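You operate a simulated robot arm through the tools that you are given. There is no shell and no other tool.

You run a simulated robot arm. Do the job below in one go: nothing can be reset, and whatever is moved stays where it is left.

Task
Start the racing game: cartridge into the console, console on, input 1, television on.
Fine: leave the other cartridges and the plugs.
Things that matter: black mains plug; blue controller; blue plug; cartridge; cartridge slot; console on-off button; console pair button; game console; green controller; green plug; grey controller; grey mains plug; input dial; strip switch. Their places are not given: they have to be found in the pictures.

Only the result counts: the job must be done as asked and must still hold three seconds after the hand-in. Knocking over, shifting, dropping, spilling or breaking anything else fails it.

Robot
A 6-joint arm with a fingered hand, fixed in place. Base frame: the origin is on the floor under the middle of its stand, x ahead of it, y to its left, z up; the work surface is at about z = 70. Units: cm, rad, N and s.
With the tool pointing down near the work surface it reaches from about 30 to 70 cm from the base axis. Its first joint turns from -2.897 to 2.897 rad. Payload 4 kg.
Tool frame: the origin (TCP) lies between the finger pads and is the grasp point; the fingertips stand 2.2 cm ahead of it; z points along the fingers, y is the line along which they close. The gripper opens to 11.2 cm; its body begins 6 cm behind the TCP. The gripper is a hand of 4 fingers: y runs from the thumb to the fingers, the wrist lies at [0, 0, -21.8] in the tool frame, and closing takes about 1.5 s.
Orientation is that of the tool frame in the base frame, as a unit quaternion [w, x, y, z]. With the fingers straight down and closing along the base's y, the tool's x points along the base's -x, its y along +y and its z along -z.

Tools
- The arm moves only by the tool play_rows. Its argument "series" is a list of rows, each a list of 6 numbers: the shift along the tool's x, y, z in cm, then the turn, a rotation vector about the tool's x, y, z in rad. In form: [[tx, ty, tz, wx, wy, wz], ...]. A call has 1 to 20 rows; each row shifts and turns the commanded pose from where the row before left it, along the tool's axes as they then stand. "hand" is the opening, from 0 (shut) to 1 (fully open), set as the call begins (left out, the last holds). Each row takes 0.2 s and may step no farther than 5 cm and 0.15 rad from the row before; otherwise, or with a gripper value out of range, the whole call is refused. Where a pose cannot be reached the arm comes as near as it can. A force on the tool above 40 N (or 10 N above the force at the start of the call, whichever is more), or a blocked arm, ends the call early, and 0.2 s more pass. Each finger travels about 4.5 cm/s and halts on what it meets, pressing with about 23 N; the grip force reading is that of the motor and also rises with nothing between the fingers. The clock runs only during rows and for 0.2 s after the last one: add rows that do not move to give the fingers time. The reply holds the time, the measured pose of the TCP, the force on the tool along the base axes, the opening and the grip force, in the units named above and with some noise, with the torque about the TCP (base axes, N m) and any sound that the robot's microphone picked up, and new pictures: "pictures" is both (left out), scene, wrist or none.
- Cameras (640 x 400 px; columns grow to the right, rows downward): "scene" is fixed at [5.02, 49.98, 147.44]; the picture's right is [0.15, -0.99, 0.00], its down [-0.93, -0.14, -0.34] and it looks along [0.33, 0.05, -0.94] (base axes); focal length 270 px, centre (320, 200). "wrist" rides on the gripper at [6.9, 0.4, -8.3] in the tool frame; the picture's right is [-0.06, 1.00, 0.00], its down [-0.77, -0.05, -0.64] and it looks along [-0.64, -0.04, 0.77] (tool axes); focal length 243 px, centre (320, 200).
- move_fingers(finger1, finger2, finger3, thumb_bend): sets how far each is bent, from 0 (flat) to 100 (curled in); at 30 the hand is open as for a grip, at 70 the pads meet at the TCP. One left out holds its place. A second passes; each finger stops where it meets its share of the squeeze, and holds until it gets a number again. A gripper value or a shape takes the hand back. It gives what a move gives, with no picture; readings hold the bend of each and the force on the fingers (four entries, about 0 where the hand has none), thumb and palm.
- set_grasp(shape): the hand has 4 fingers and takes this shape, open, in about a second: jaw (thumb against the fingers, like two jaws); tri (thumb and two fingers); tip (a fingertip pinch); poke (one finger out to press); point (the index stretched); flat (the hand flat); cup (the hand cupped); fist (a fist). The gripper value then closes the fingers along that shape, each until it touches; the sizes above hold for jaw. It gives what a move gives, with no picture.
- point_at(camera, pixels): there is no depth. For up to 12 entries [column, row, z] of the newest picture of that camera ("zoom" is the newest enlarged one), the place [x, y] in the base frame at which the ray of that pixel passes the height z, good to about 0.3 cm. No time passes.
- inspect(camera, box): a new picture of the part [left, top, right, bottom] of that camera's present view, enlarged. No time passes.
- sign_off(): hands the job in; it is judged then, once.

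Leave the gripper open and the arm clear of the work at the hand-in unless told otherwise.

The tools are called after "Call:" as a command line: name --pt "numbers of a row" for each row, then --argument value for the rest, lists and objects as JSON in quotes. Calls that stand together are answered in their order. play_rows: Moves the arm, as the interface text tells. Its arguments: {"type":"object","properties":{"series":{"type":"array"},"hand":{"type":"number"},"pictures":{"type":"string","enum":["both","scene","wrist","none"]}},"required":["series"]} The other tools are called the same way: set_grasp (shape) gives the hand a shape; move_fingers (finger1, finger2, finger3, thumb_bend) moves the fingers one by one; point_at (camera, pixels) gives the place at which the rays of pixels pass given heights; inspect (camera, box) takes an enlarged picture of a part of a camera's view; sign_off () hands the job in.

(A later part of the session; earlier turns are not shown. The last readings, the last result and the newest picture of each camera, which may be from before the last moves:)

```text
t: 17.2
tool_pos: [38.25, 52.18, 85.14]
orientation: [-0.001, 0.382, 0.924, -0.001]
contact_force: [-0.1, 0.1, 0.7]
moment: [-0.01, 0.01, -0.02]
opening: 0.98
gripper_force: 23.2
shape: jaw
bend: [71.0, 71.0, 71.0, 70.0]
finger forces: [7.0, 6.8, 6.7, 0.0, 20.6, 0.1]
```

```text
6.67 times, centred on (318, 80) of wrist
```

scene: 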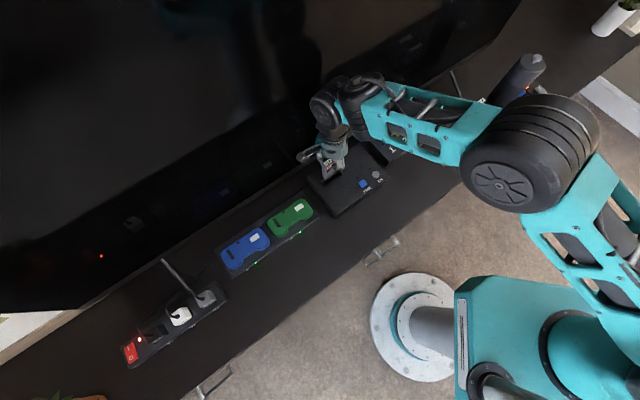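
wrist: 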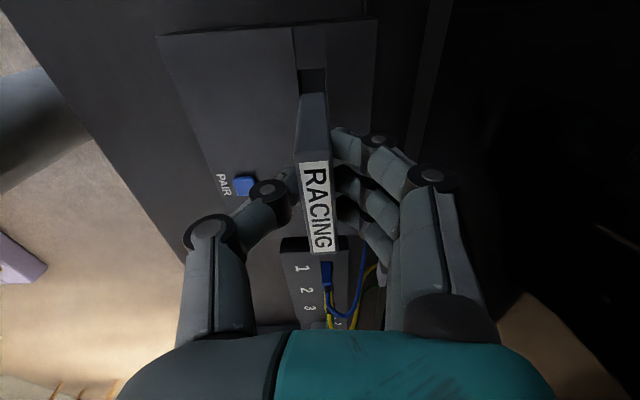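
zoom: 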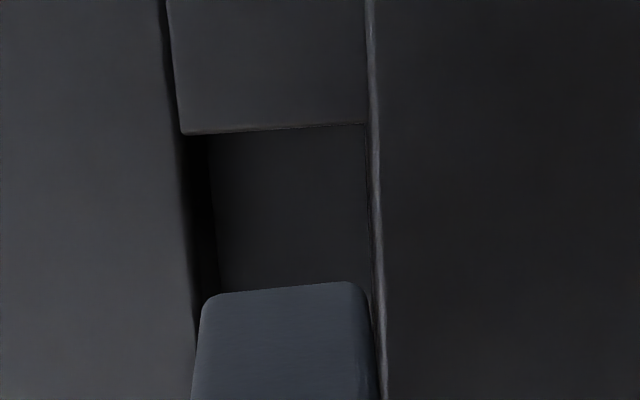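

Slot and cartridge differ by only about 0.1 cm in each direction: I'll correct tool x -0.1 and tool y -0.11, then lower until the bottom is just above the slot.

Call:
play_rows --pt "-0.1 -0.11 0 0 0 0" --pt "0 0 1.3 0 0 0" --pt "0 0 1.3 0 0 0" --pt "0 0 1.0 0 0 0" --pt "0 0 0 0 0 0" --pictures "both"

Call:
inspect --camera "wrist" --box '[270, 50, 366, 110]'

Call:
inspect --camera "scene" --box '[300, 120, 380, 200]'

```text
t: 18.4
tool_pos: [38.38, 51.77, 81.53]
orientation: [0.0, 0.382, 0.924, 0.001]
contact_force: [-0.2, 0.7, -0.8]
moment: [-0.04, -0.04, -0.03]
opening: 0.98
gripper_force: 23.0
shape: jaw
bend: [71.0, 71.0, 71.0, 70.0]
finger forces: [7.0, 6.9, 6.7, 0.1, 20.6, 0.1]
```

scene: 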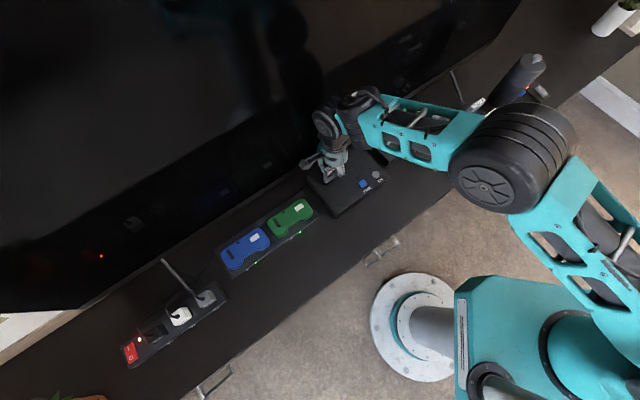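
wrist: 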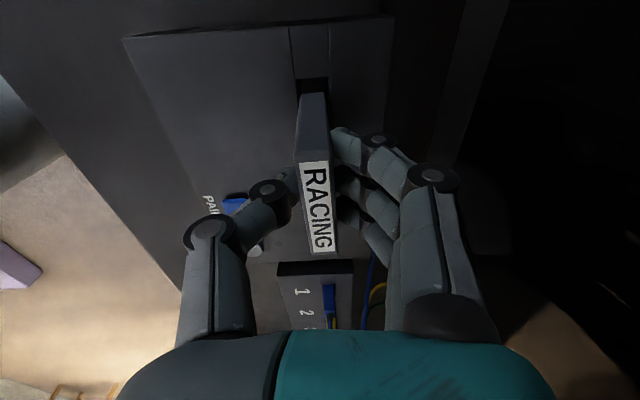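

```text
6.67 times, centred on (318, 80) of wrist
```

zoom: 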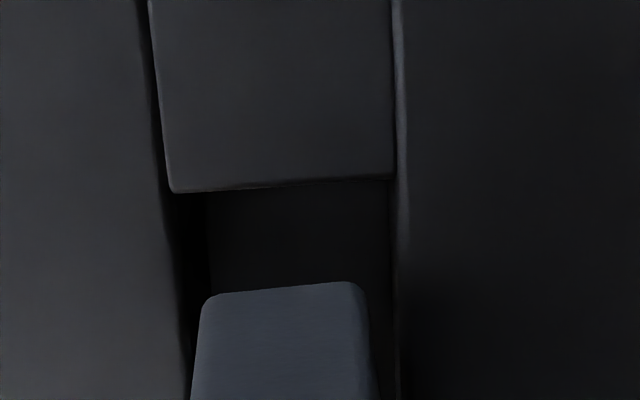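

```text
5.00 times, centred on (340, 160) of scene
```

zoom: 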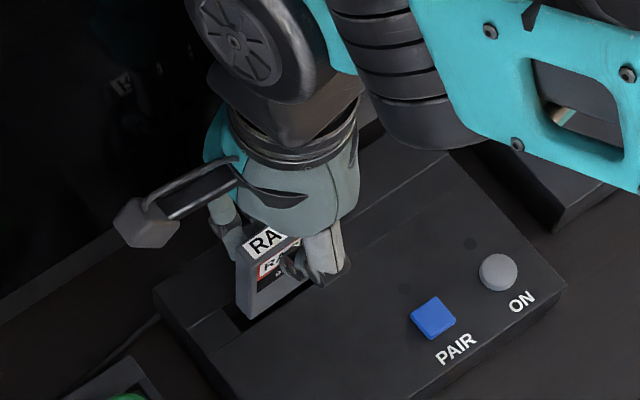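

The cartridge bottom is centred over the opening, with gaps on all sides. I'll lower it into the slot in small steps, watching the force.

Call:
play_rows --pt "0 0.03 0.4 0 0 0" --pt "0 0 0.4 0 0 0" --pt "0 0 0.4 0 0 0" --pt "0 0 0.4 0 0 0" --pt "0 0 0 0 0 0" --pictures "both"

Call:
inspect --camera "wrist" --box '[250, 50, 390, 140]'

```text
t: 19.6
tool_pos: [38.39, 51.67, 79.88]
orientation: [0.0, 0.382, 0.924, -0.001]
contact_force: [-3.3, 3.6, 8.7]
moment: [0.01, -0.05, 0.02]
opening: 0.95
gripper_force: 22.4
shape: jaw
bend: [72.0, 72.0, 72.0, 72.0]
finger forces: [5.9, 6.7, 7.2, 0.0, 20.0, 0.0]
```

scene: 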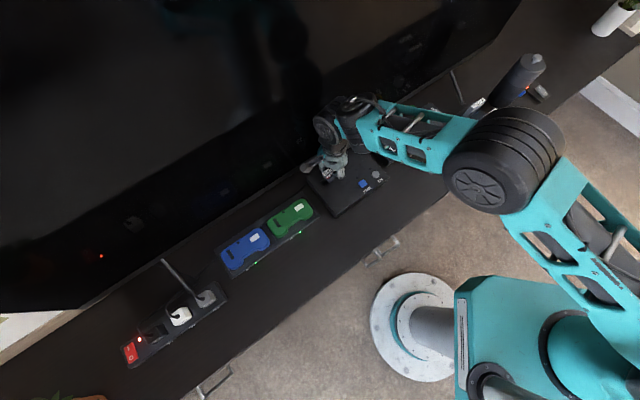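
wrist: 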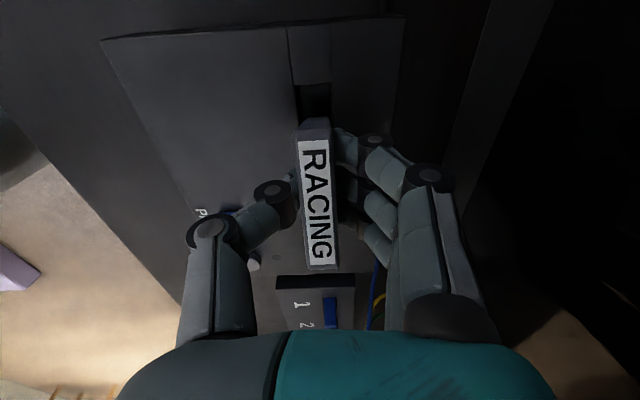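

```text
4.44 times, centred on (320, 95) of wrist
```

zoom: 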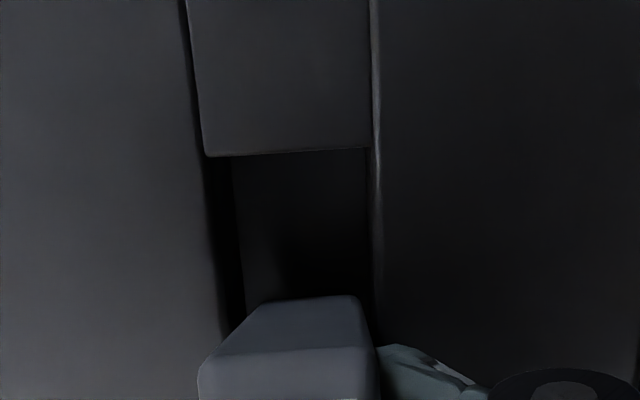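

The force jumped to 8.7 N upward, with a push toward the left, and the cartridge pitched a little in the hand. Its right end must have caught the slot's right edge. I'll raise it back and look.

Call:
play_rows --pt "0 0 -0.6 0 0 0" --pt "0 0 -0.7 0 0 0" --pt "0 0 -1.0 0 0 0" --pt "0 0 -1.0 0 0 0" --pt "0 0 -1.0 0 0 0" --pt "0 0 0 0 0 0" --pictures "both"

Call:
inspect --camera "wrist" --box '[240, 40, 400, 280]'

Call:
inspect --camera "scene" --box '[300, 110, 390, 200]'

```text
t: 21.0
tool_pos: [38.26, 51.71, 84.12]
orientation: [0.0, 0.383, 0.924, 0.001]
contact_force: [0.6, -0.2, 0.0]
moment: [-0.01, -0.02, 0.0]
opening: 0.93
gripper_force: 22.9
shape: jaw
bend: [72.0, 72.0, 72.0, 72.0]
finger forces: [6.2, 6.3, 6.3, 0.1, 18.7, 0.1]
```

scene: 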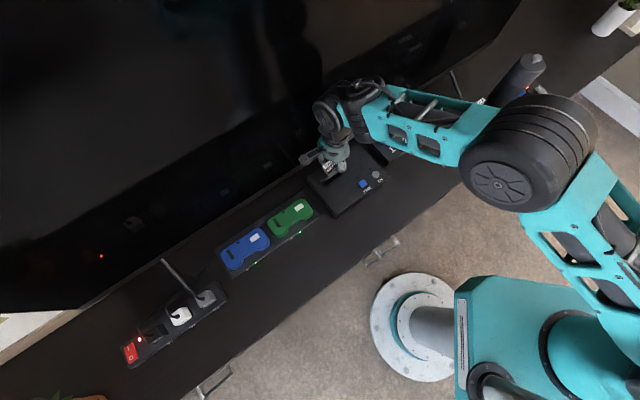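
wrist: 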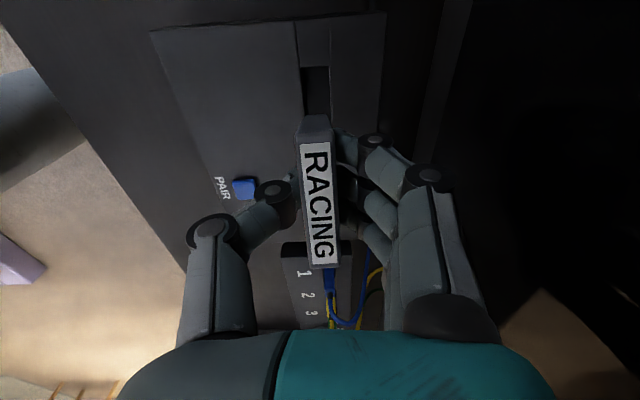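

```text
1.67 times, centred on (320, 160) of wrist
```

zoom: 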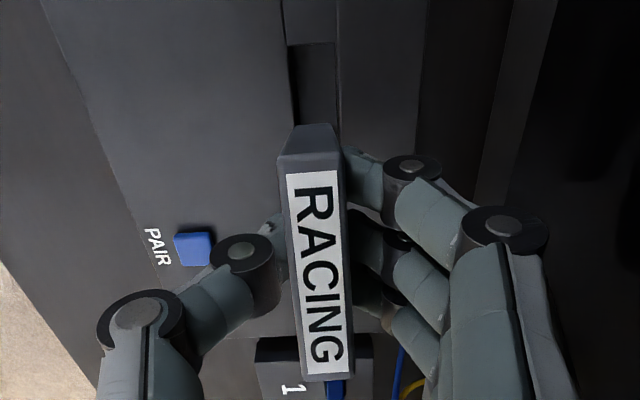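

```text
4.44 times, centred on (345, 155) of scene
```

zoom: 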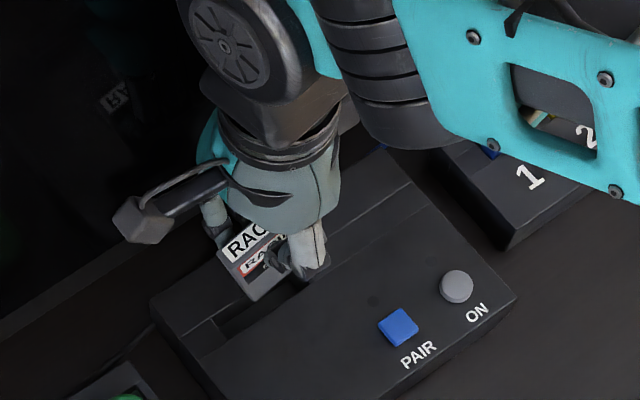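

Working through the pixel rows, the cartridge pitched about 15° about the grip point, right end up. Its corner ended on the console top. The cause looks like a yaw error of about 3° between cartridge and slot, so the right end caught the back edge. I'll rise a bit and tilt the hand 0.27 rad about tool y to bring the cartridge upright again, then re-measure.

Call:
play_rows --pt "0 0 -2.0 0 0 0" --pt "0 0 -2.0 0 0 0" --pt "0 0 0 0 0.09 0" --pt "0 0 0 0 0.09 0" --pt "0 0 0 0 0.09 0" --pt "0 0 0 0 0 0" --pt "0 0 0 0 0 0" --pictures "both"

Call:
inspect --camera "wrist" --box '[240, 60, 400, 280]'

Call:
inspect --camera "scene" --box '[300, 90, 400, 200]'

```text
t: 22.6
tool_pos: [38.48, 51.8, 88.09]
orientation: [-0.125, 0.379, 0.916, 0.052]
contact_force: [0.0, 0.5, -1.4]
moment: [0.0, 0.02, -0.02]
opening: 0.94
gripper_force: 23.5
shape: jaw
bend: [72.0, 72.0, 72.0, 72.0]
finger forces: [6.2, 6.3, 6.2, 0.0, 18.7, 0.1]
```

scene: 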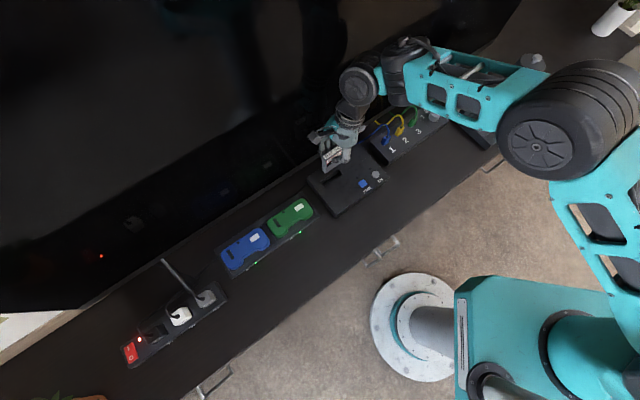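
wrist: 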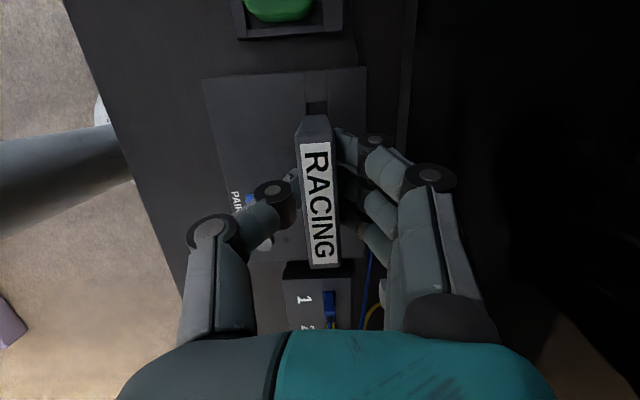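

```text
1.82 times, centred on (320, 170) of wrist
```

zoom: 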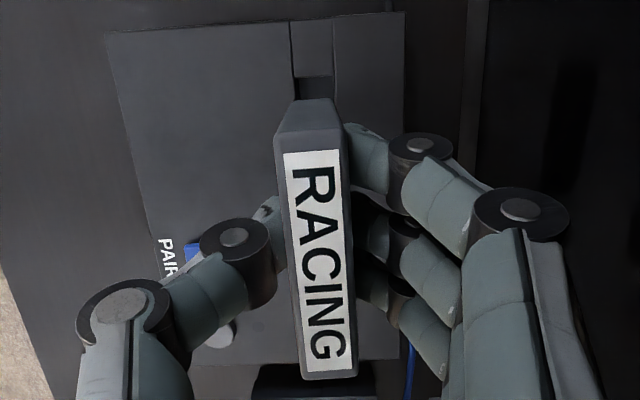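

```text
3.64 times, centred on (350, 145) of scene
```

zoom: 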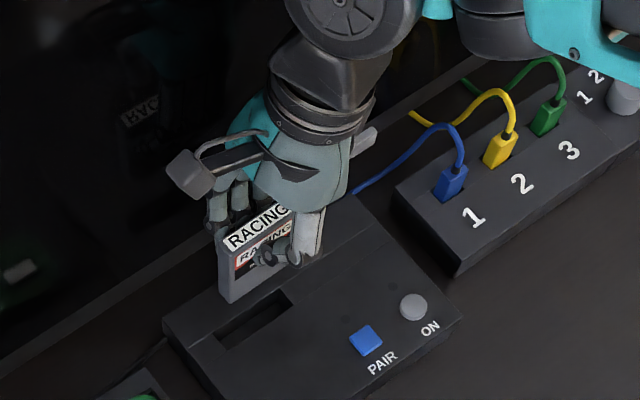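

The slot and cartridge are both visible in the scene view now. I'll zoom in to judge how upright the cartridge is.

Call:
inspect --camera "scene" --box '[305, 140, 361, 190]'

Call:
inspect --camera "wrist" --box '[280, 90, 350, 160]'

```text
8.00 times, centred on (333, 165) of scene
```

zoom: 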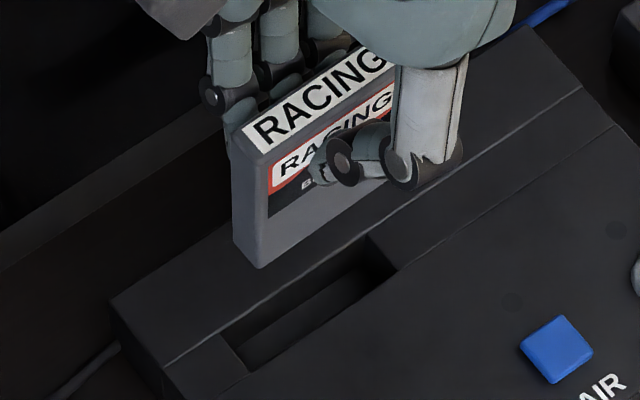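

```text
5.71 times, centred on (315, 125) of wrist
```

zoom: 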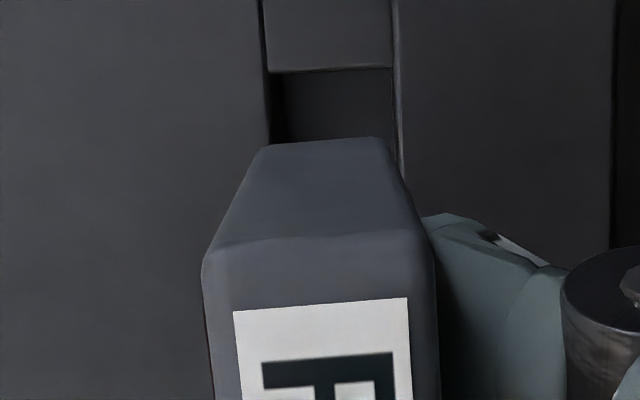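

The cartridge looks upright to within a few degrees. I'll zoom in harder on its near bottom edge and the slot end to measure the yaw mismatch.

Call:
inspect --camera "wrist" --box '[296, 92, 344, 122]'

Call:
inspect --camera "wrist" --box '[290, 240, 350, 275]'

```text
13.33 times, centred on (320, 107) of wrist
```

zoom: 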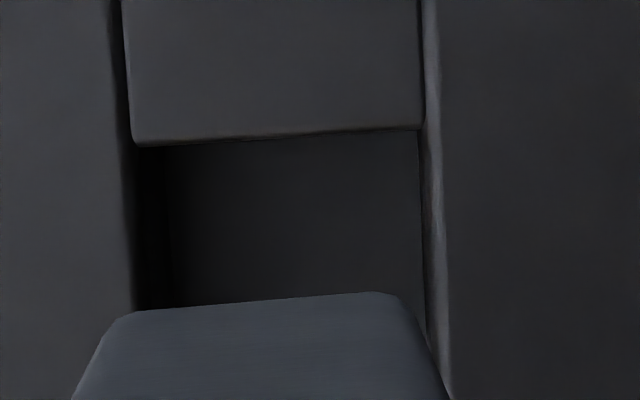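

```text
10.67 times, centred on (320, 258) of wrist
```

zoom: 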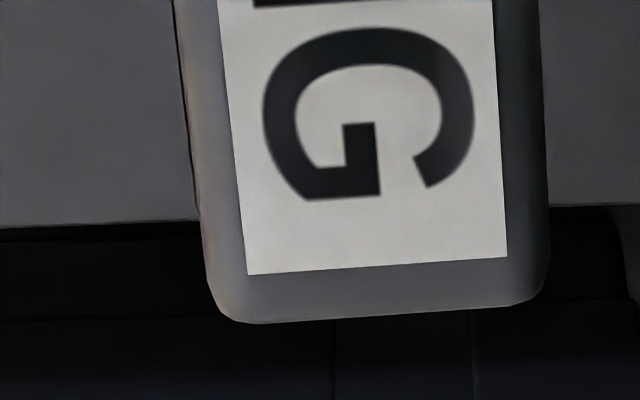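

Slot and cartridge differ by about 0.028 rad in yaw and 0.17 cm across (the cartridge must go away from the TV). I'll apply both corrections and descend vertically to just above the slot. In the tilted tool frame, straight down is (-0.267, 0, 0.964).

Call:
play_rows --pt "0 -0.17 0 -0.0075 0 0.027" --pt "-0.4 0 1.446 0 0 0" --pt "-0.4 0 1.446 0 0 0" --pt "-0.4 0 1.446 0 0 0" --pt "-0.4 0 1.446 0 0 0" --pt "0 0 0 0 0 0" --pictures "both"

Call:
inspect --camera "wrist" --box '[280, 80, 360, 130]'

Call:
inspect --camera "scene" --box '[305, 140, 361, 190]'

```text
t: 24.0
tool_pos: [38.24, 51.58, 82.05]
orientation: [-0.124, 0.392, 0.91, 0.054]
contact_force: [0.0, -0.3, -1.0]
moment: [0.0, 0.0, 0.04]
opening: 0.93
gripper_force: 22.5
shape: jaw
bend: [72.0, 72.0, 72.0, 72.0]
finger forces: [6.3, 6.4, 6.3, 0.0, 18.8, 0.0]
```

scene: 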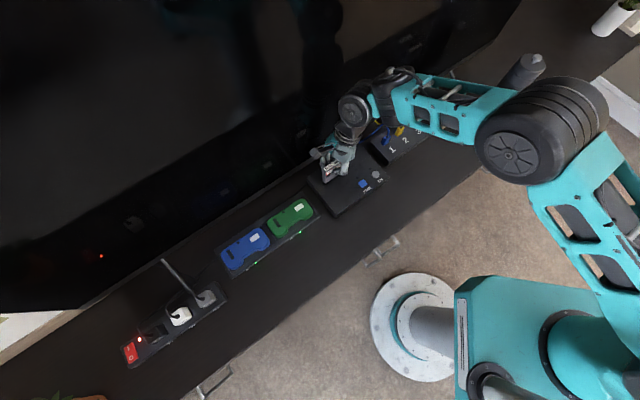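
wrist: 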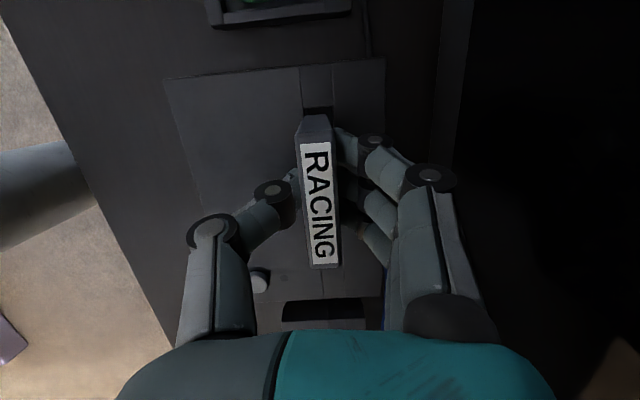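

```text
8.00 times, centred on (320, 105) of wrist
```

zoom: 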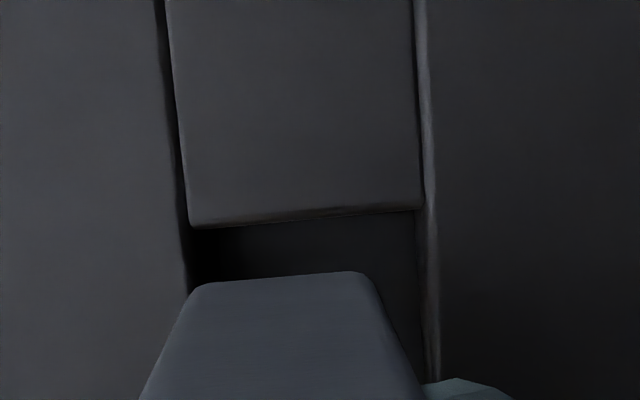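

```text
8.00 times, centred on (333, 165) of scene
```

zoom: 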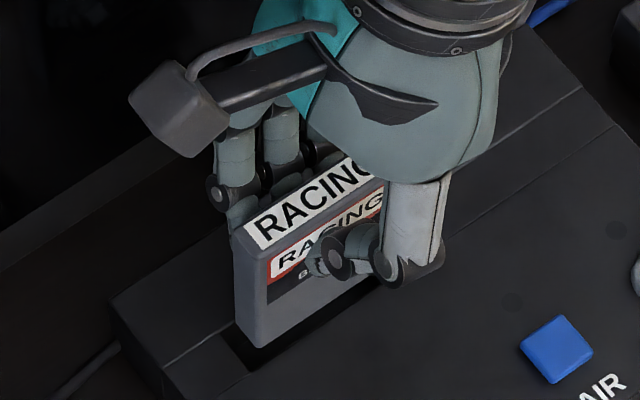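

Yaw now matches to within half a degree. This close view shows the cartridge about 0.2 cm too near the slot's front edge. I'll shift +0.19 toward the TV and lower slightly, then look once more.

Call:
play_rows --pt "-0.077 0.19 -0.021 0 0 0" --pt "-0.187 0 0.675 0 0 0" --pt "0 0 0 0 0 0" --pictures "wrist"

Call:
inspect --camera "wrist" --box '[280, 80, 360, 130]'

Call:
inspect --camera "scene" --box '[305, 140, 361, 190]'

```text
t: 24.8
tool_pos: [38.4, 51.89, 81.4]
orientation: [-0.124, 0.392, 0.91, 0.054]
contact_force: [0.1, 0.0, -1.0]
moment: [0.0, -0.02, 0.01]
opening: 0.92
gripper_force: 22.6
shape: jaw
bend: [72.0, 72.0, 72.0, 72.0]
finger forces: [6.2, 6.3, 6.3, 0.1, 18.8, 0.0]
```

wrist: 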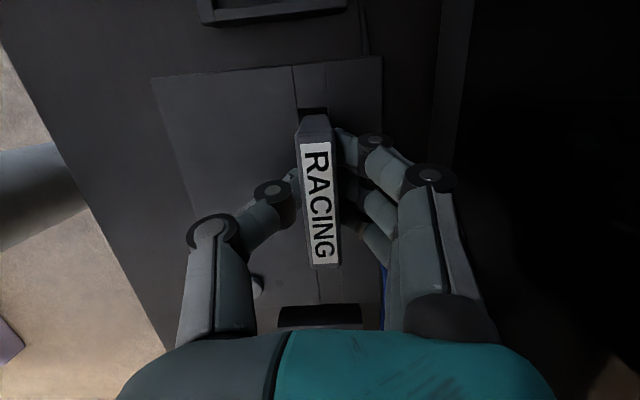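

```text
8.00 times, centred on (320, 105) of wrist
```

zoom: 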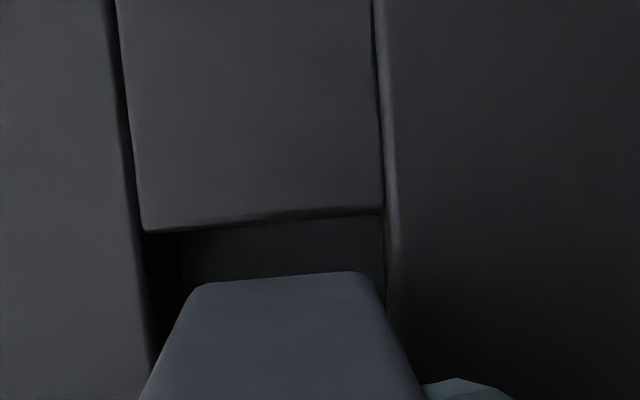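

```text
8.00 times, centred on (333, 165) of scene
```

zoom: 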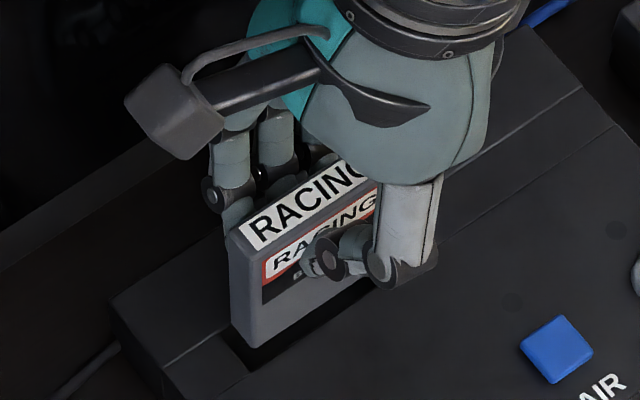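

The shift came out larger than commanded: the cartridge is now about 0.14 cm too near the back edge (left gap about 43 px, right gap about 11 px). I'll correct by -0.14 and re-check without descending.

Call:
play_rows --pt "0 -0.14 0 0 0 0" --pt "0 0 0 0 0 0" --pt "0 0 0 0 0 0" --pictures "none"

Call:
inspect --camera "wrist" --box '[280, 80, 360, 130]'

```text
t: 25.6
tool_pos: [38.23, 51.71, 81.4]
orientation: [-0.124, 0.391, 0.91, 0.053]
contact_force: [0.9, -0.6, 0.4]
moment: [-0.01, -0.03, -0.01]
opening: 0.94
gripper_force: 22.7
shape: jaw
bend: [72.0, 72.0, 72.0, 72.0]
finger forces: [6.1, 6.3, 6.4, 0.0, 18.8, 0.0]
```

```text
8.00 times, centred on (320, 105) of wrist
```

zoom: 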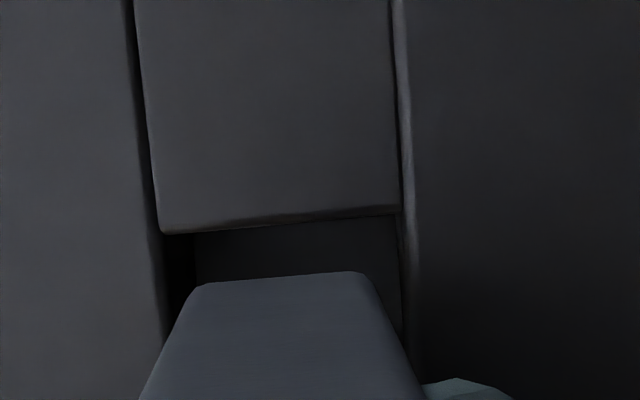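

The cartridge is now centred in the opening (slot centre about 284, cartridge about 282). I'll lower it 1.2 cm in small vertical steps and read the force.

Call:
play_rows --pt "-0.08 0 0.289 0 0 0" --pt "-0.08 0 0.289 0 0 0" --pt "-0.08 0 0.289 0 0 0" --pt "-0.08 0 0.289 0 0 0" --pt "0 0 0 0 0 0" --pictures "wrist"

Call:
inspect --camera "wrist" --box '[280, 80, 360, 130]'

Call:
inspect --camera "scene" --box '[305, 140, 361, 190]'

```text
t: 26.8
tool_pos: [38.36, 51.69, 80.18]
orientation: [-0.124, 0.392, 0.91, 0.054]
contact_force: [1.1, -0.5, -0.3]
moment: [-0.01, -0.02, -0.02]
opening: 0.93
gripper_force: 22.5
shape: jaw
bend: [72.0, 72.0, 72.0, 72.0]
finger forces: [6.1, 6.3, 6.2, 0.0, 18.8, 0.0]
```

wrist: 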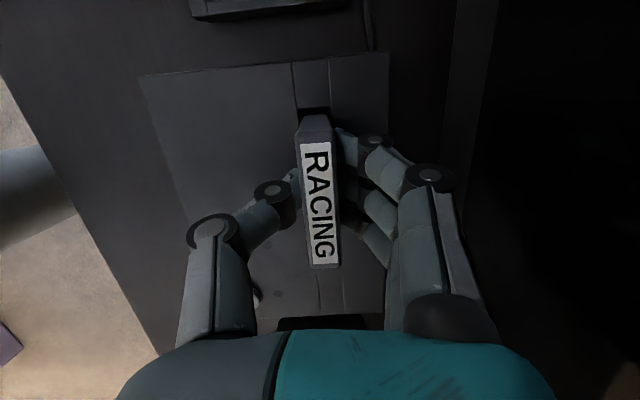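

```text
8.00 times, centred on (320, 105) of wrist
```

zoom: 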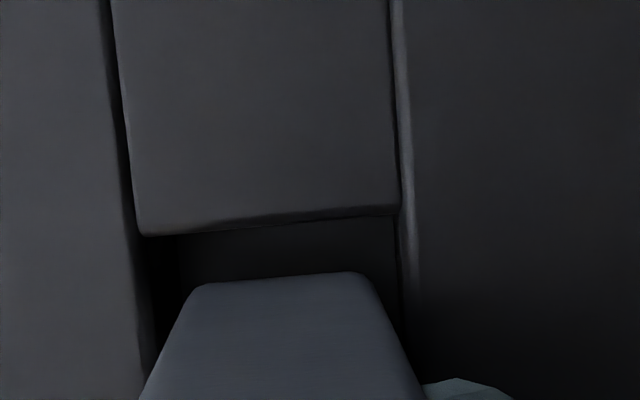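

```text
8.00 times, centred on (333, 165) of scene
```

zoom: 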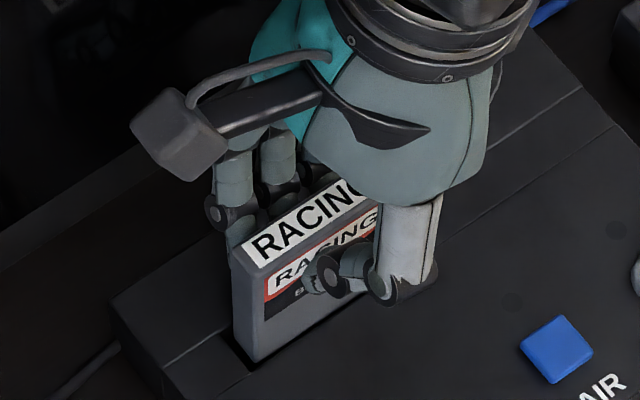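

No contact force, and the bottom is entering the slot. I'll keep lowering.

Call:
play_rows --pt "-0.08 0 0.289 0 0 0" --pt "-0.08 0 0.289 0 0 0" --pt "-0.08 0 0.289 0 0 0" --pt "0 0 0 0 0 0" --pictures "wrist"

Call:
inspect --camera "wrist" --box '[270, 80, 370, 180]'

Call:
inspect --camera "scene" --box '[305, 140, 361, 190]'

```text
t: 27.8
tool_pos: [38.52, 51.63, 79.3]
orientation: [-0.124, 0.392, 0.91, 0.053]
contact_force: [0.0, 1.8, -0.3]
moment: [0.02, 0.03, 0.0]
opening: 0.95
gripper_force: 23.1
shape: jaw
bend: [72.0, 72.0, 72.0, 72.0]
finger forces: [6.1, 6.4, 6.2, 0.1, 18.8, 0.0]
```

wrist: 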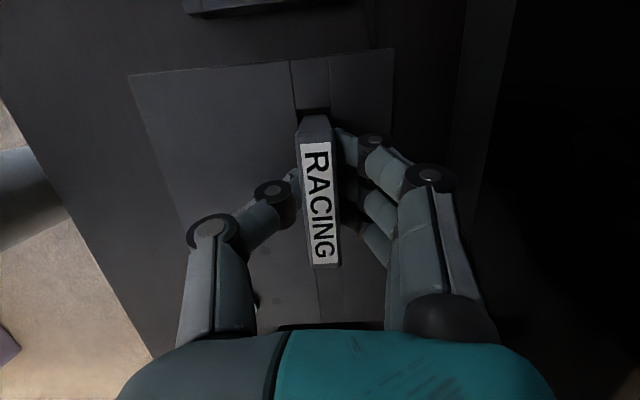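

```text
4.00 times, centred on (320, 130) of wrist
```

zoom: 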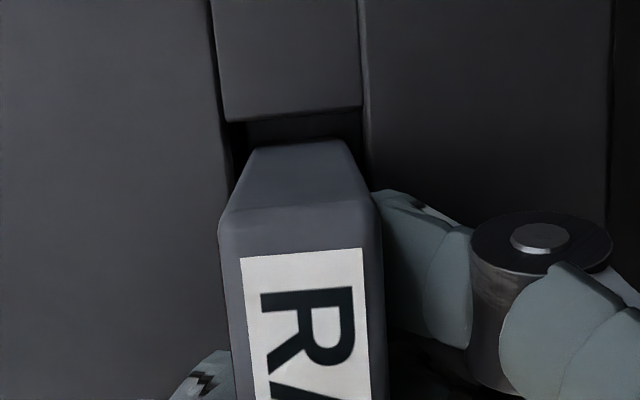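

```text
8.00 times, centred on (333, 165) of scene
```

zoom: 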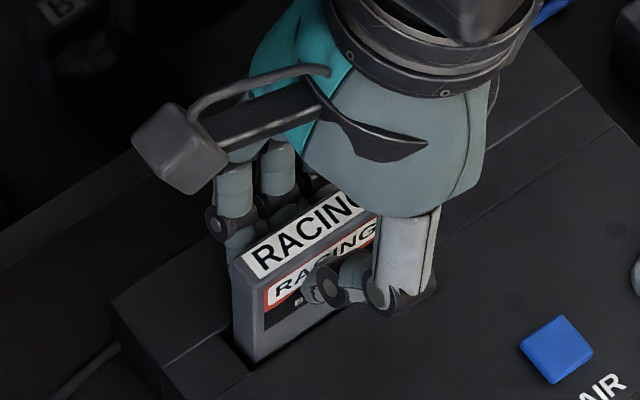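

The cartridge is inside the slot with hardly any force. I'll keep lowering until it seats.

Call:
play_rows --pt "-0.08 0 0.289 0 0 0" --pt "-0.08 0 0.289 0 0 0" --pt "0 0 0 0 0 0" --pictures "wrist"

Call:
inspect --camera "scene" --box '[305, 140, 361, 190]'

```text
t: 28.6
tool_pos: [38.31, 51.62, 78.69]
orientation: [-0.124, 0.392, 0.91, 0.053]
contact_force: [0.3, -0.4, 0.4]
moment: [-0.01, -0.04, -0.03]
opening: 0.92
gripper_force: 22.9
shape: jaw
bend: [72.0, 72.0, 72.0, 72.0]
finger forces: [6.2, 6.3, 6.3, 0.1, 18.8, 0.0]
```

wrist: 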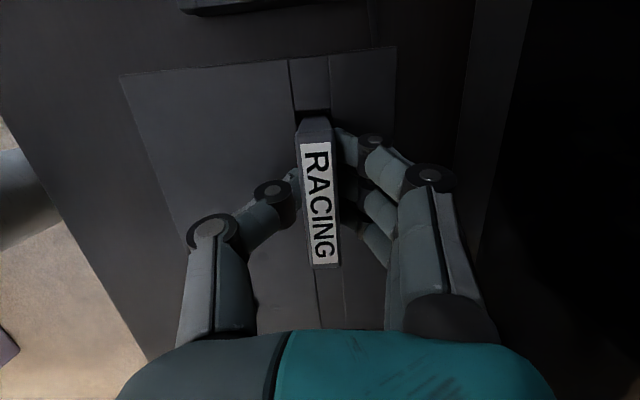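

```text
8.00 times, centred on (333, 165) of scene
```

zoom: 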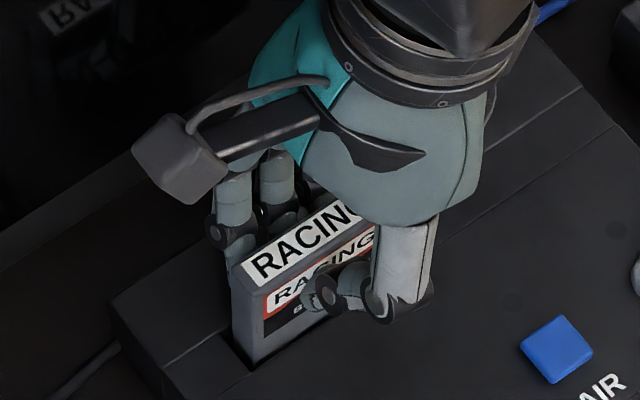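

Still no contact. I'll go on lowering in small steps until the force shows the floor of the slot.

Call:
play_rows --pt "-0.08 0 0.289 0 0 0" --pt "-0.08 0 0.289 0 0 0" --pt "0 0 0 0 0 0" --pictures "none"

Call:
inspect --camera "scene" --box '[305, 140, 361, 190]'

Call:
inspect --camera "wrist" --box '[260, 80, 400, 280]'

```text
t: 29.4
tool_pos: [38.32, 51.68, 78.22]
orientation: [-0.124, 0.392, 0.91, 0.054]
contact_force: [-0.7, 0.9, 1.7]
moment: [-0.03, 0.02, 0.01]
opening: 0.91
gripper_force: 23.3
shape: jaw
bend: [72.0, 72.0, 72.0, 72.0]
finger forces: [6.2, 6.2, 6.4, 0.0, 19.1, 0.1]
```

```text
8.00 times, centred on (333, 165) of scene
```

zoom: 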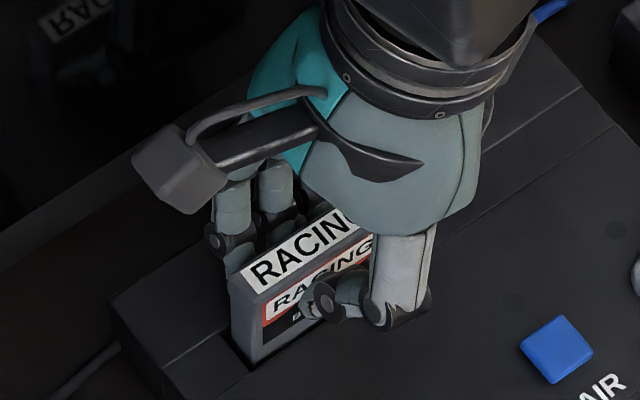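

```text
2.00 times, centred on (330, 180) of wrist
```

zoom: 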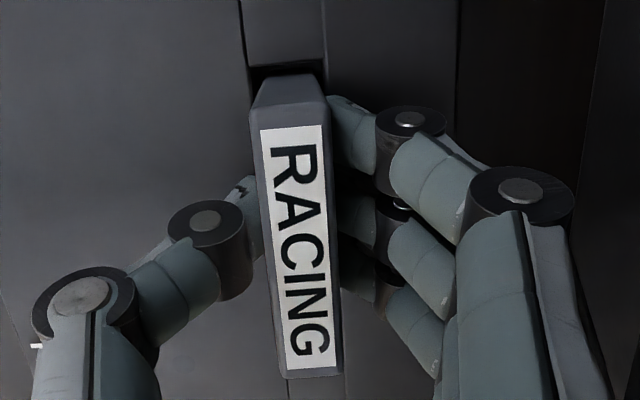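

A slight contact is starting (1.7 N). I'll press in a bit further with tiny steps.

Call:
play_rows --pt "-0.04 0 0.145 0 0 0" --pt "-0.04 0 0.145 0 0 0" --pt "0 0 0 0 0 0" --pictures "none"

Call:
inspect --camera "scene" --box '[305, 140, 361, 190]'

Call:
inspect --camera "wrist" --box '[260, 80, 400, 280]'

```text
t: 30.2
tool_pos: [38.29, 51.57, 78.02]
orientation: [-0.123, 0.392, 0.91, 0.055]
contact_force: [-3.3, 1.9, 19.3]
moment: [0.11, 0.07, 0.02]
opening: 0.97
gripper_force: 22.7
shape: jaw
bend: [72.0, 72.0, 72.0, 72.0]
finger forces: [7.2, 7.0, 7.0, 0.0, 23.5, 0.1]
```

```text
8.00 times, centred on (333, 165) of scene
```

zoom: 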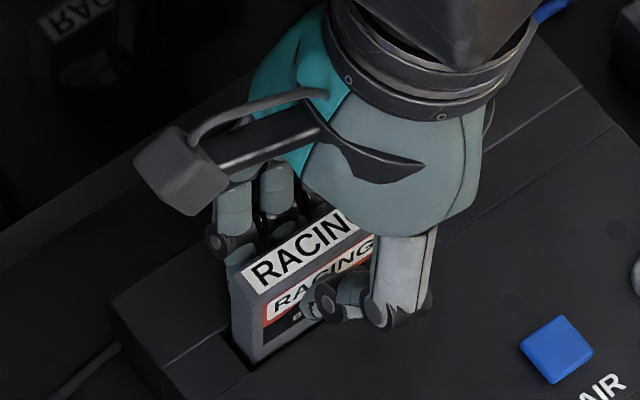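

```text
2.00 times, centred on (330, 180) of wrist
```

zoom: 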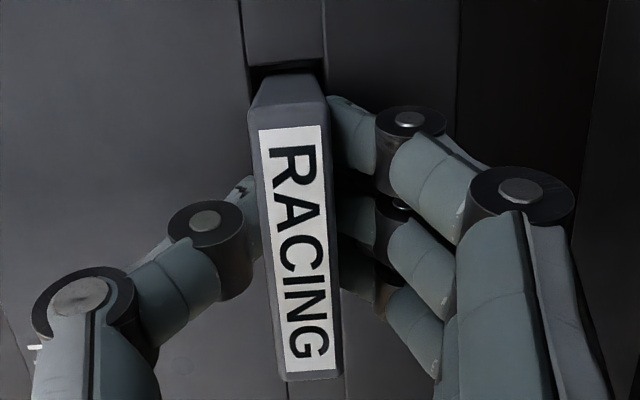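

The force rises to 19 N, so the cartridge seems to be on the slot floor. I'll press one more small step to see whether it's a hard stop or gives.

Call:
play_rows --pt "-0.04 0 0.145 0 0 0" --pt "0 0 0 0 0 0" --pictures "none"

Call:
inspect --camera "wrist" --box '[260, 80, 400, 280]'

```text
t: 30.8
tool_pos: [38.22, 51.59, 77.92]
orientation: [-0.123, 0.391, 0.91, 0.055]
contact_force: [-5.4, 0.5, 30.6]
moment: [0.11, 0.1, 0.05]
opening: 1.05
gripper_force: 23.0
shape: jaw
bend: [72.0, 73.0, 73.0, 72.0]
finger forces: [7.4, 7.9, 8.0, 0.1, 27.0, 0.0]
```

```text
2.00 times, centred on (330, 180) of wrist
```

zoom: 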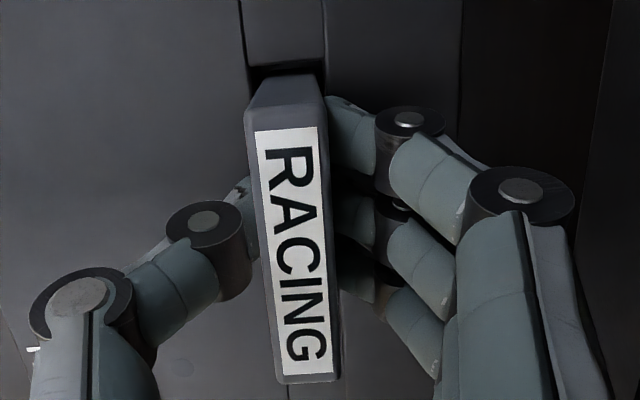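

It's a hard stop at 30 N and the cartridge has started to lean slightly, so I won't press further this way. I'll ease off a little and then open the hand to let it settle.

Call:
play_rows --pt "0.05 0 -0.2 0 0 0" --pt "0 0 0 0 0 0" --pictures "none"

Call:
play_rows --hand 0.32 --pt "0 0 0 0 0 0" --pt "0 0 0 0 0 0" --pt "0 0 0 0 0 0" --pt "0 0 0 0 0 0" --pictures "both"

Call:
inspect --camera "scene" --box '[305, 140, 361, 190]'

Call:
inspect --camera "wrist" --box '[240, 60, 420, 300]'

```text
t: 31.4
tool_pos: [38.29, 51.54, 78.04]
orientation: [-0.124, 0.392, 0.91, 0.053]
contact_force: [-2.6, 2.8, 18.4]
moment: [0.09, -0.03, 0.05]
opening: 1.04
gripper_force: 22.8
shape: jaw
bend: [72.0, 72.0, 72.0, 72.0]
finger forces: [6.8, 8.3, 8.6, 0.0, 23.9, 0.0]
```

```text
t: 32.4
tool_pos: [38.3, 51.62, 77.98]
orientation: [-0.124, 0.392, 0.91, 0.053]
contact_force: [0.1, 0.6, -0.4]
moment: [-0.01, -0.01, 0.0]
opening: 3.57
gripper_force: 0.0
shape: jaw
bend: [74.0, 74.0, 74.0, 70.0]
finger forces: [0.1, 0.1, 0.0, 0.0, 0.1, 0.1]
```

scene: 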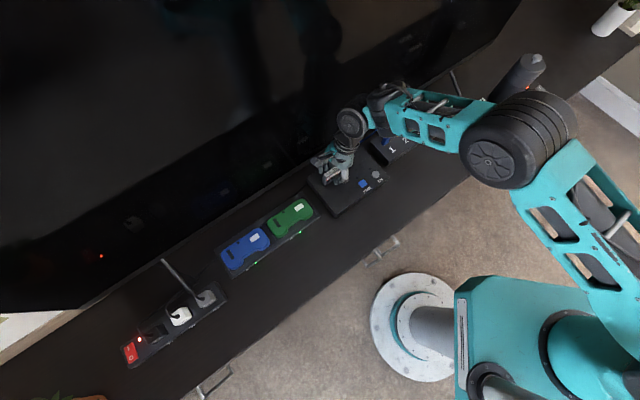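
wrist: 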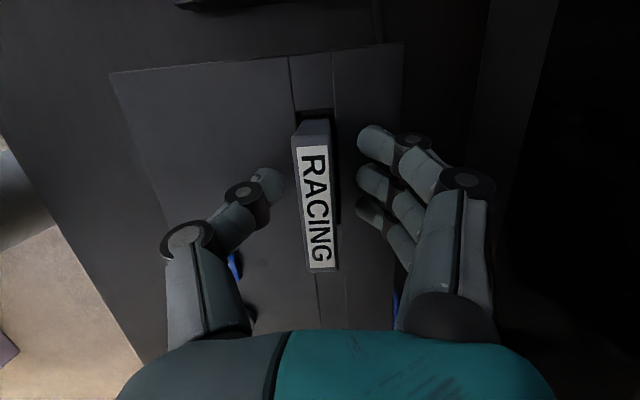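

```text
8.00 times, centred on (333, 165) of scene
```

zoom: 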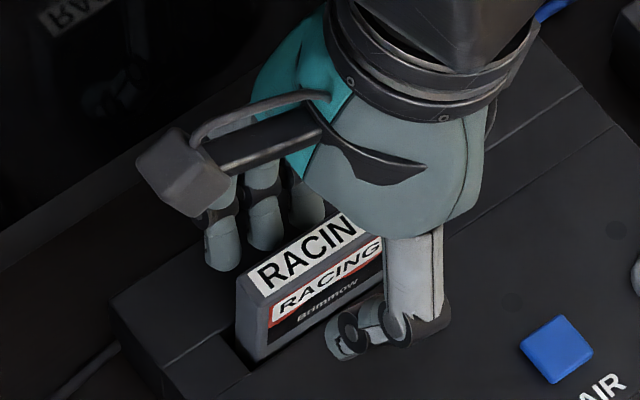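

```text
1.67 times, centred on (330, 180) of wrist
```

zoom: 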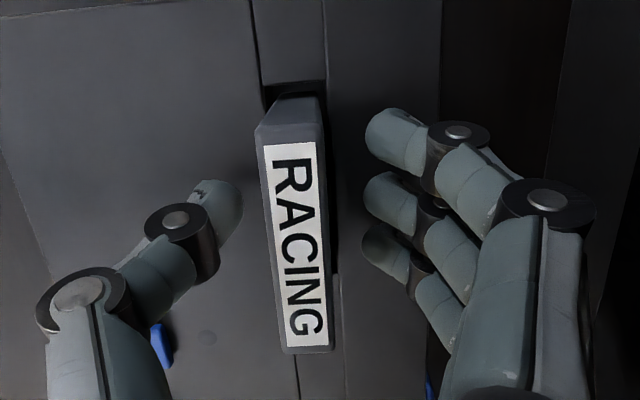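

Hand open with zero force, and the cartridge stands in the slot by itself. I'll lift the hand straight up away from it and inspect how it sits.

Call:
play_rows --pt "0.267 0 -0.964 0 0 0" --pt "0.4 0 -1.446 0 0 0" --pt "0.4 0 -1.446 0 0 0" --pt "0.533 0 -1.928 0 0 0" --pt "0.533 0 -1.928 0 0 0" --pt "0.8 0 -2.9 0 0 0" --pt "0.8 0 -2.9 0 0 0" --pt "0 0 0 0 0 0" --pictures "both"

Call:
inspect --camera "scene" --box '[300, 130, 400, 220]'

Call:
inspect --camera "wrist" --box '[240, 80, 420, 240]'

```text
t: 34.2
tool_pos: [38.52, 51.74, 91.99]
orientation: [-0.124, 0.392, 0.91, 0.053]
contact_force: [0.3, -0.3, 1.0]
moment: [0.01, -0.04, 0.0]
opening: 3.54
gripper_force: 0.1
shape: jaw
bend: [74.0, 74.0, 74.0, 70.0]
finger forces: [0.0, 0.0, 0.0, 0.0, 0.0, 0.0]
```

scene: 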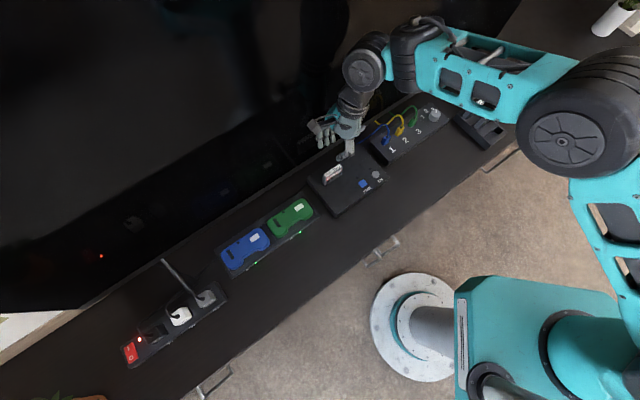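
wrist: 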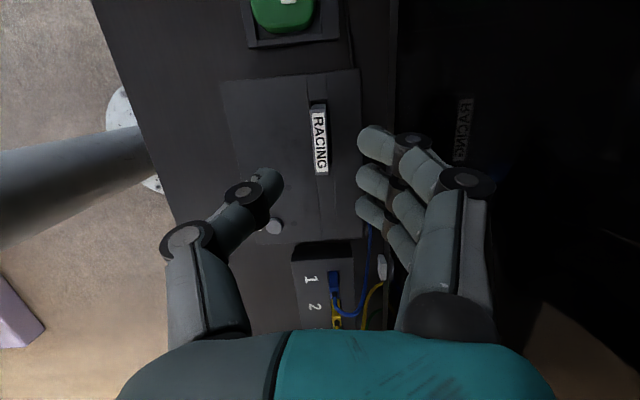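

```text
4.44 times, centred on (350, 175) of scene
```

zoom: 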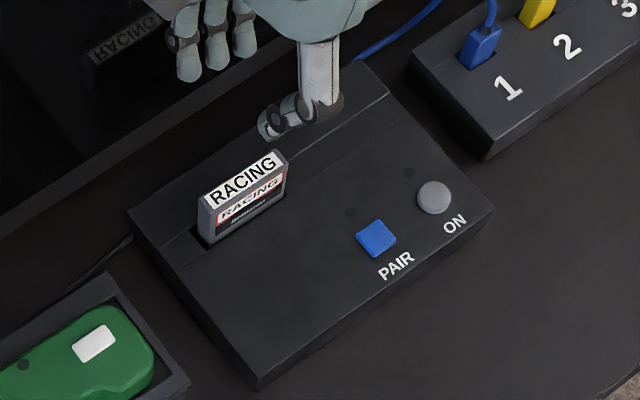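

```text
2.50 times, centred on (330, 160) of wrist
```

zoom: 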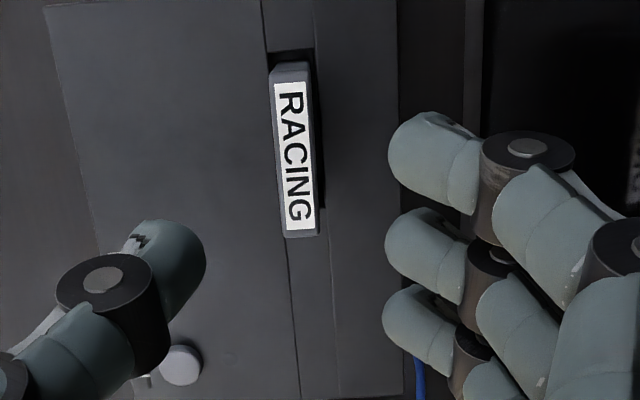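

The cartridge stands in the console slot. I'll zoom in to check its height, tilt and position before pressing it home.

Call:
inspect --camera "scene" --box '[312, 150, 352, 190]'

Call:
inspect --camera "wrist" --box '[285, 85, 355, 185]'

```text
10.00 times, centred on (332, 170) of scene
```

zoom: 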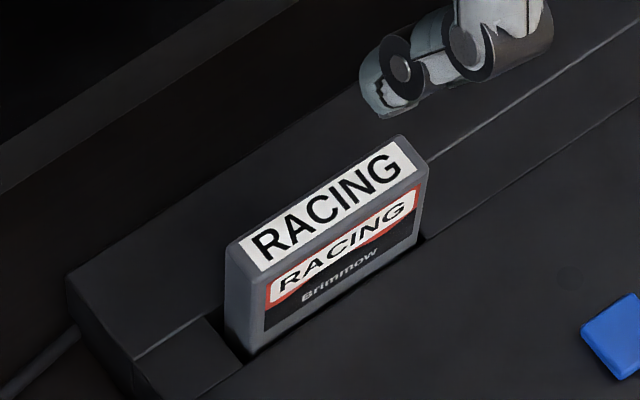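

```text
4.00 times, centred on (320, 135) of wrist
```

zoom: 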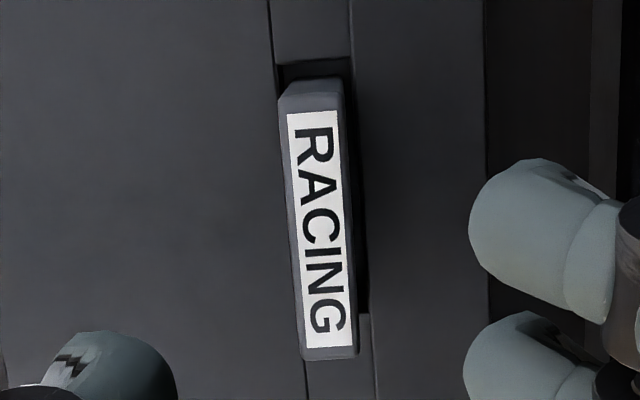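

I'll compare the cartridge's top corners with where it meets the console surface.

Call:
inspect --camera "scene" --box '[312, 150, 352, 190]'

Call:
point_at --camera "zoom" --pixels '[[262, 274, 78.5], [426, 172, 78.5], [228, 245, 78.5], [402, 135, 78.5], [250, 355, 74.3], [426, 238, 74.3], [225, 335, 74.3], [245, 362, 74.3], [207, 318, 74.3], [262, 274, 77.5], [426, 172, 77.5]]'

Call:
point_at --camera "wrist" --pixels '[[310, 157.5, 78.5], [310, 159, 78.5], [316.3, 223.8, 78.5], [329, 222.5, 78.5], [326.3, 156.5, 78.5], [311, 154.5, 74.3], [325, 156, 74.3]]'

```text
10.00 times, centred on (332, 170) of scene
```

zoom: 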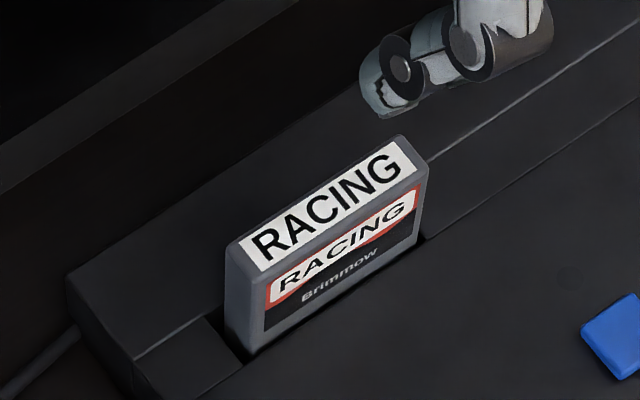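

```text
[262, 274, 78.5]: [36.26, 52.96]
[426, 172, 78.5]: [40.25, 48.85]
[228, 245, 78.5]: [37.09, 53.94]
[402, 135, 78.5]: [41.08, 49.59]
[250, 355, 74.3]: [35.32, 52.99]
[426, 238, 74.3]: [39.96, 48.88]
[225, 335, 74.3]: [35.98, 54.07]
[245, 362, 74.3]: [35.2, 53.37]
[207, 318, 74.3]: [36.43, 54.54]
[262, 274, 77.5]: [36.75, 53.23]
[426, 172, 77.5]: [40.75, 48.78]
```

```text
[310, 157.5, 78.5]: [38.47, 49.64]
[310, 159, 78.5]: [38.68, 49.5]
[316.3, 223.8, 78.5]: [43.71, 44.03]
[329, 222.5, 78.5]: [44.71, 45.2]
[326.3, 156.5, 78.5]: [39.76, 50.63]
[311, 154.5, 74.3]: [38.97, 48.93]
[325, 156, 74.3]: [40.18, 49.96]
```

I'll triangulate the cartridge's top height properly with correct wrist pixels.

Call:
point_at --camera "wrist" --pixels '[[310, 109.5, 78], [325.5, 108, 78], [316, 175, 78], [329.3, 173.8, 78], [310, 109.5, 79], [325.5, 108, 79], [316, 175, 79], [329.3, 173.8, 79]]'

Call:
point_at --camera "scene" --pixels '[[326.2, 177.4, 78], [342.6, 167.2, 78], [322.8, 174.5, 78], [340.2, 163.5, 78], [326.2, 177.4, 79], [342.6, 167.2, 79], [322.8, 174.5, 79], [340.2, 163.5, 79]]'

```text
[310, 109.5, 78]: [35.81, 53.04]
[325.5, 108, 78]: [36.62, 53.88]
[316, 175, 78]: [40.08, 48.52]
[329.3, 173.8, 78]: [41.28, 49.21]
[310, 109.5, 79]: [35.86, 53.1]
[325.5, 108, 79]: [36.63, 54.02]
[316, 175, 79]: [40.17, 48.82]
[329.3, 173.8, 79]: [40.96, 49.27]
```

```text
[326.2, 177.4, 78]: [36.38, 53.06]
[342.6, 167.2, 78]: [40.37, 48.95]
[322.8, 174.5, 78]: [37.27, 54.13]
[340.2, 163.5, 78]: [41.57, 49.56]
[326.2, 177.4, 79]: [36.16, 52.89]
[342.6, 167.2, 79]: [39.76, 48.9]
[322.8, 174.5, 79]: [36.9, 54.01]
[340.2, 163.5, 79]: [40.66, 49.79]
```

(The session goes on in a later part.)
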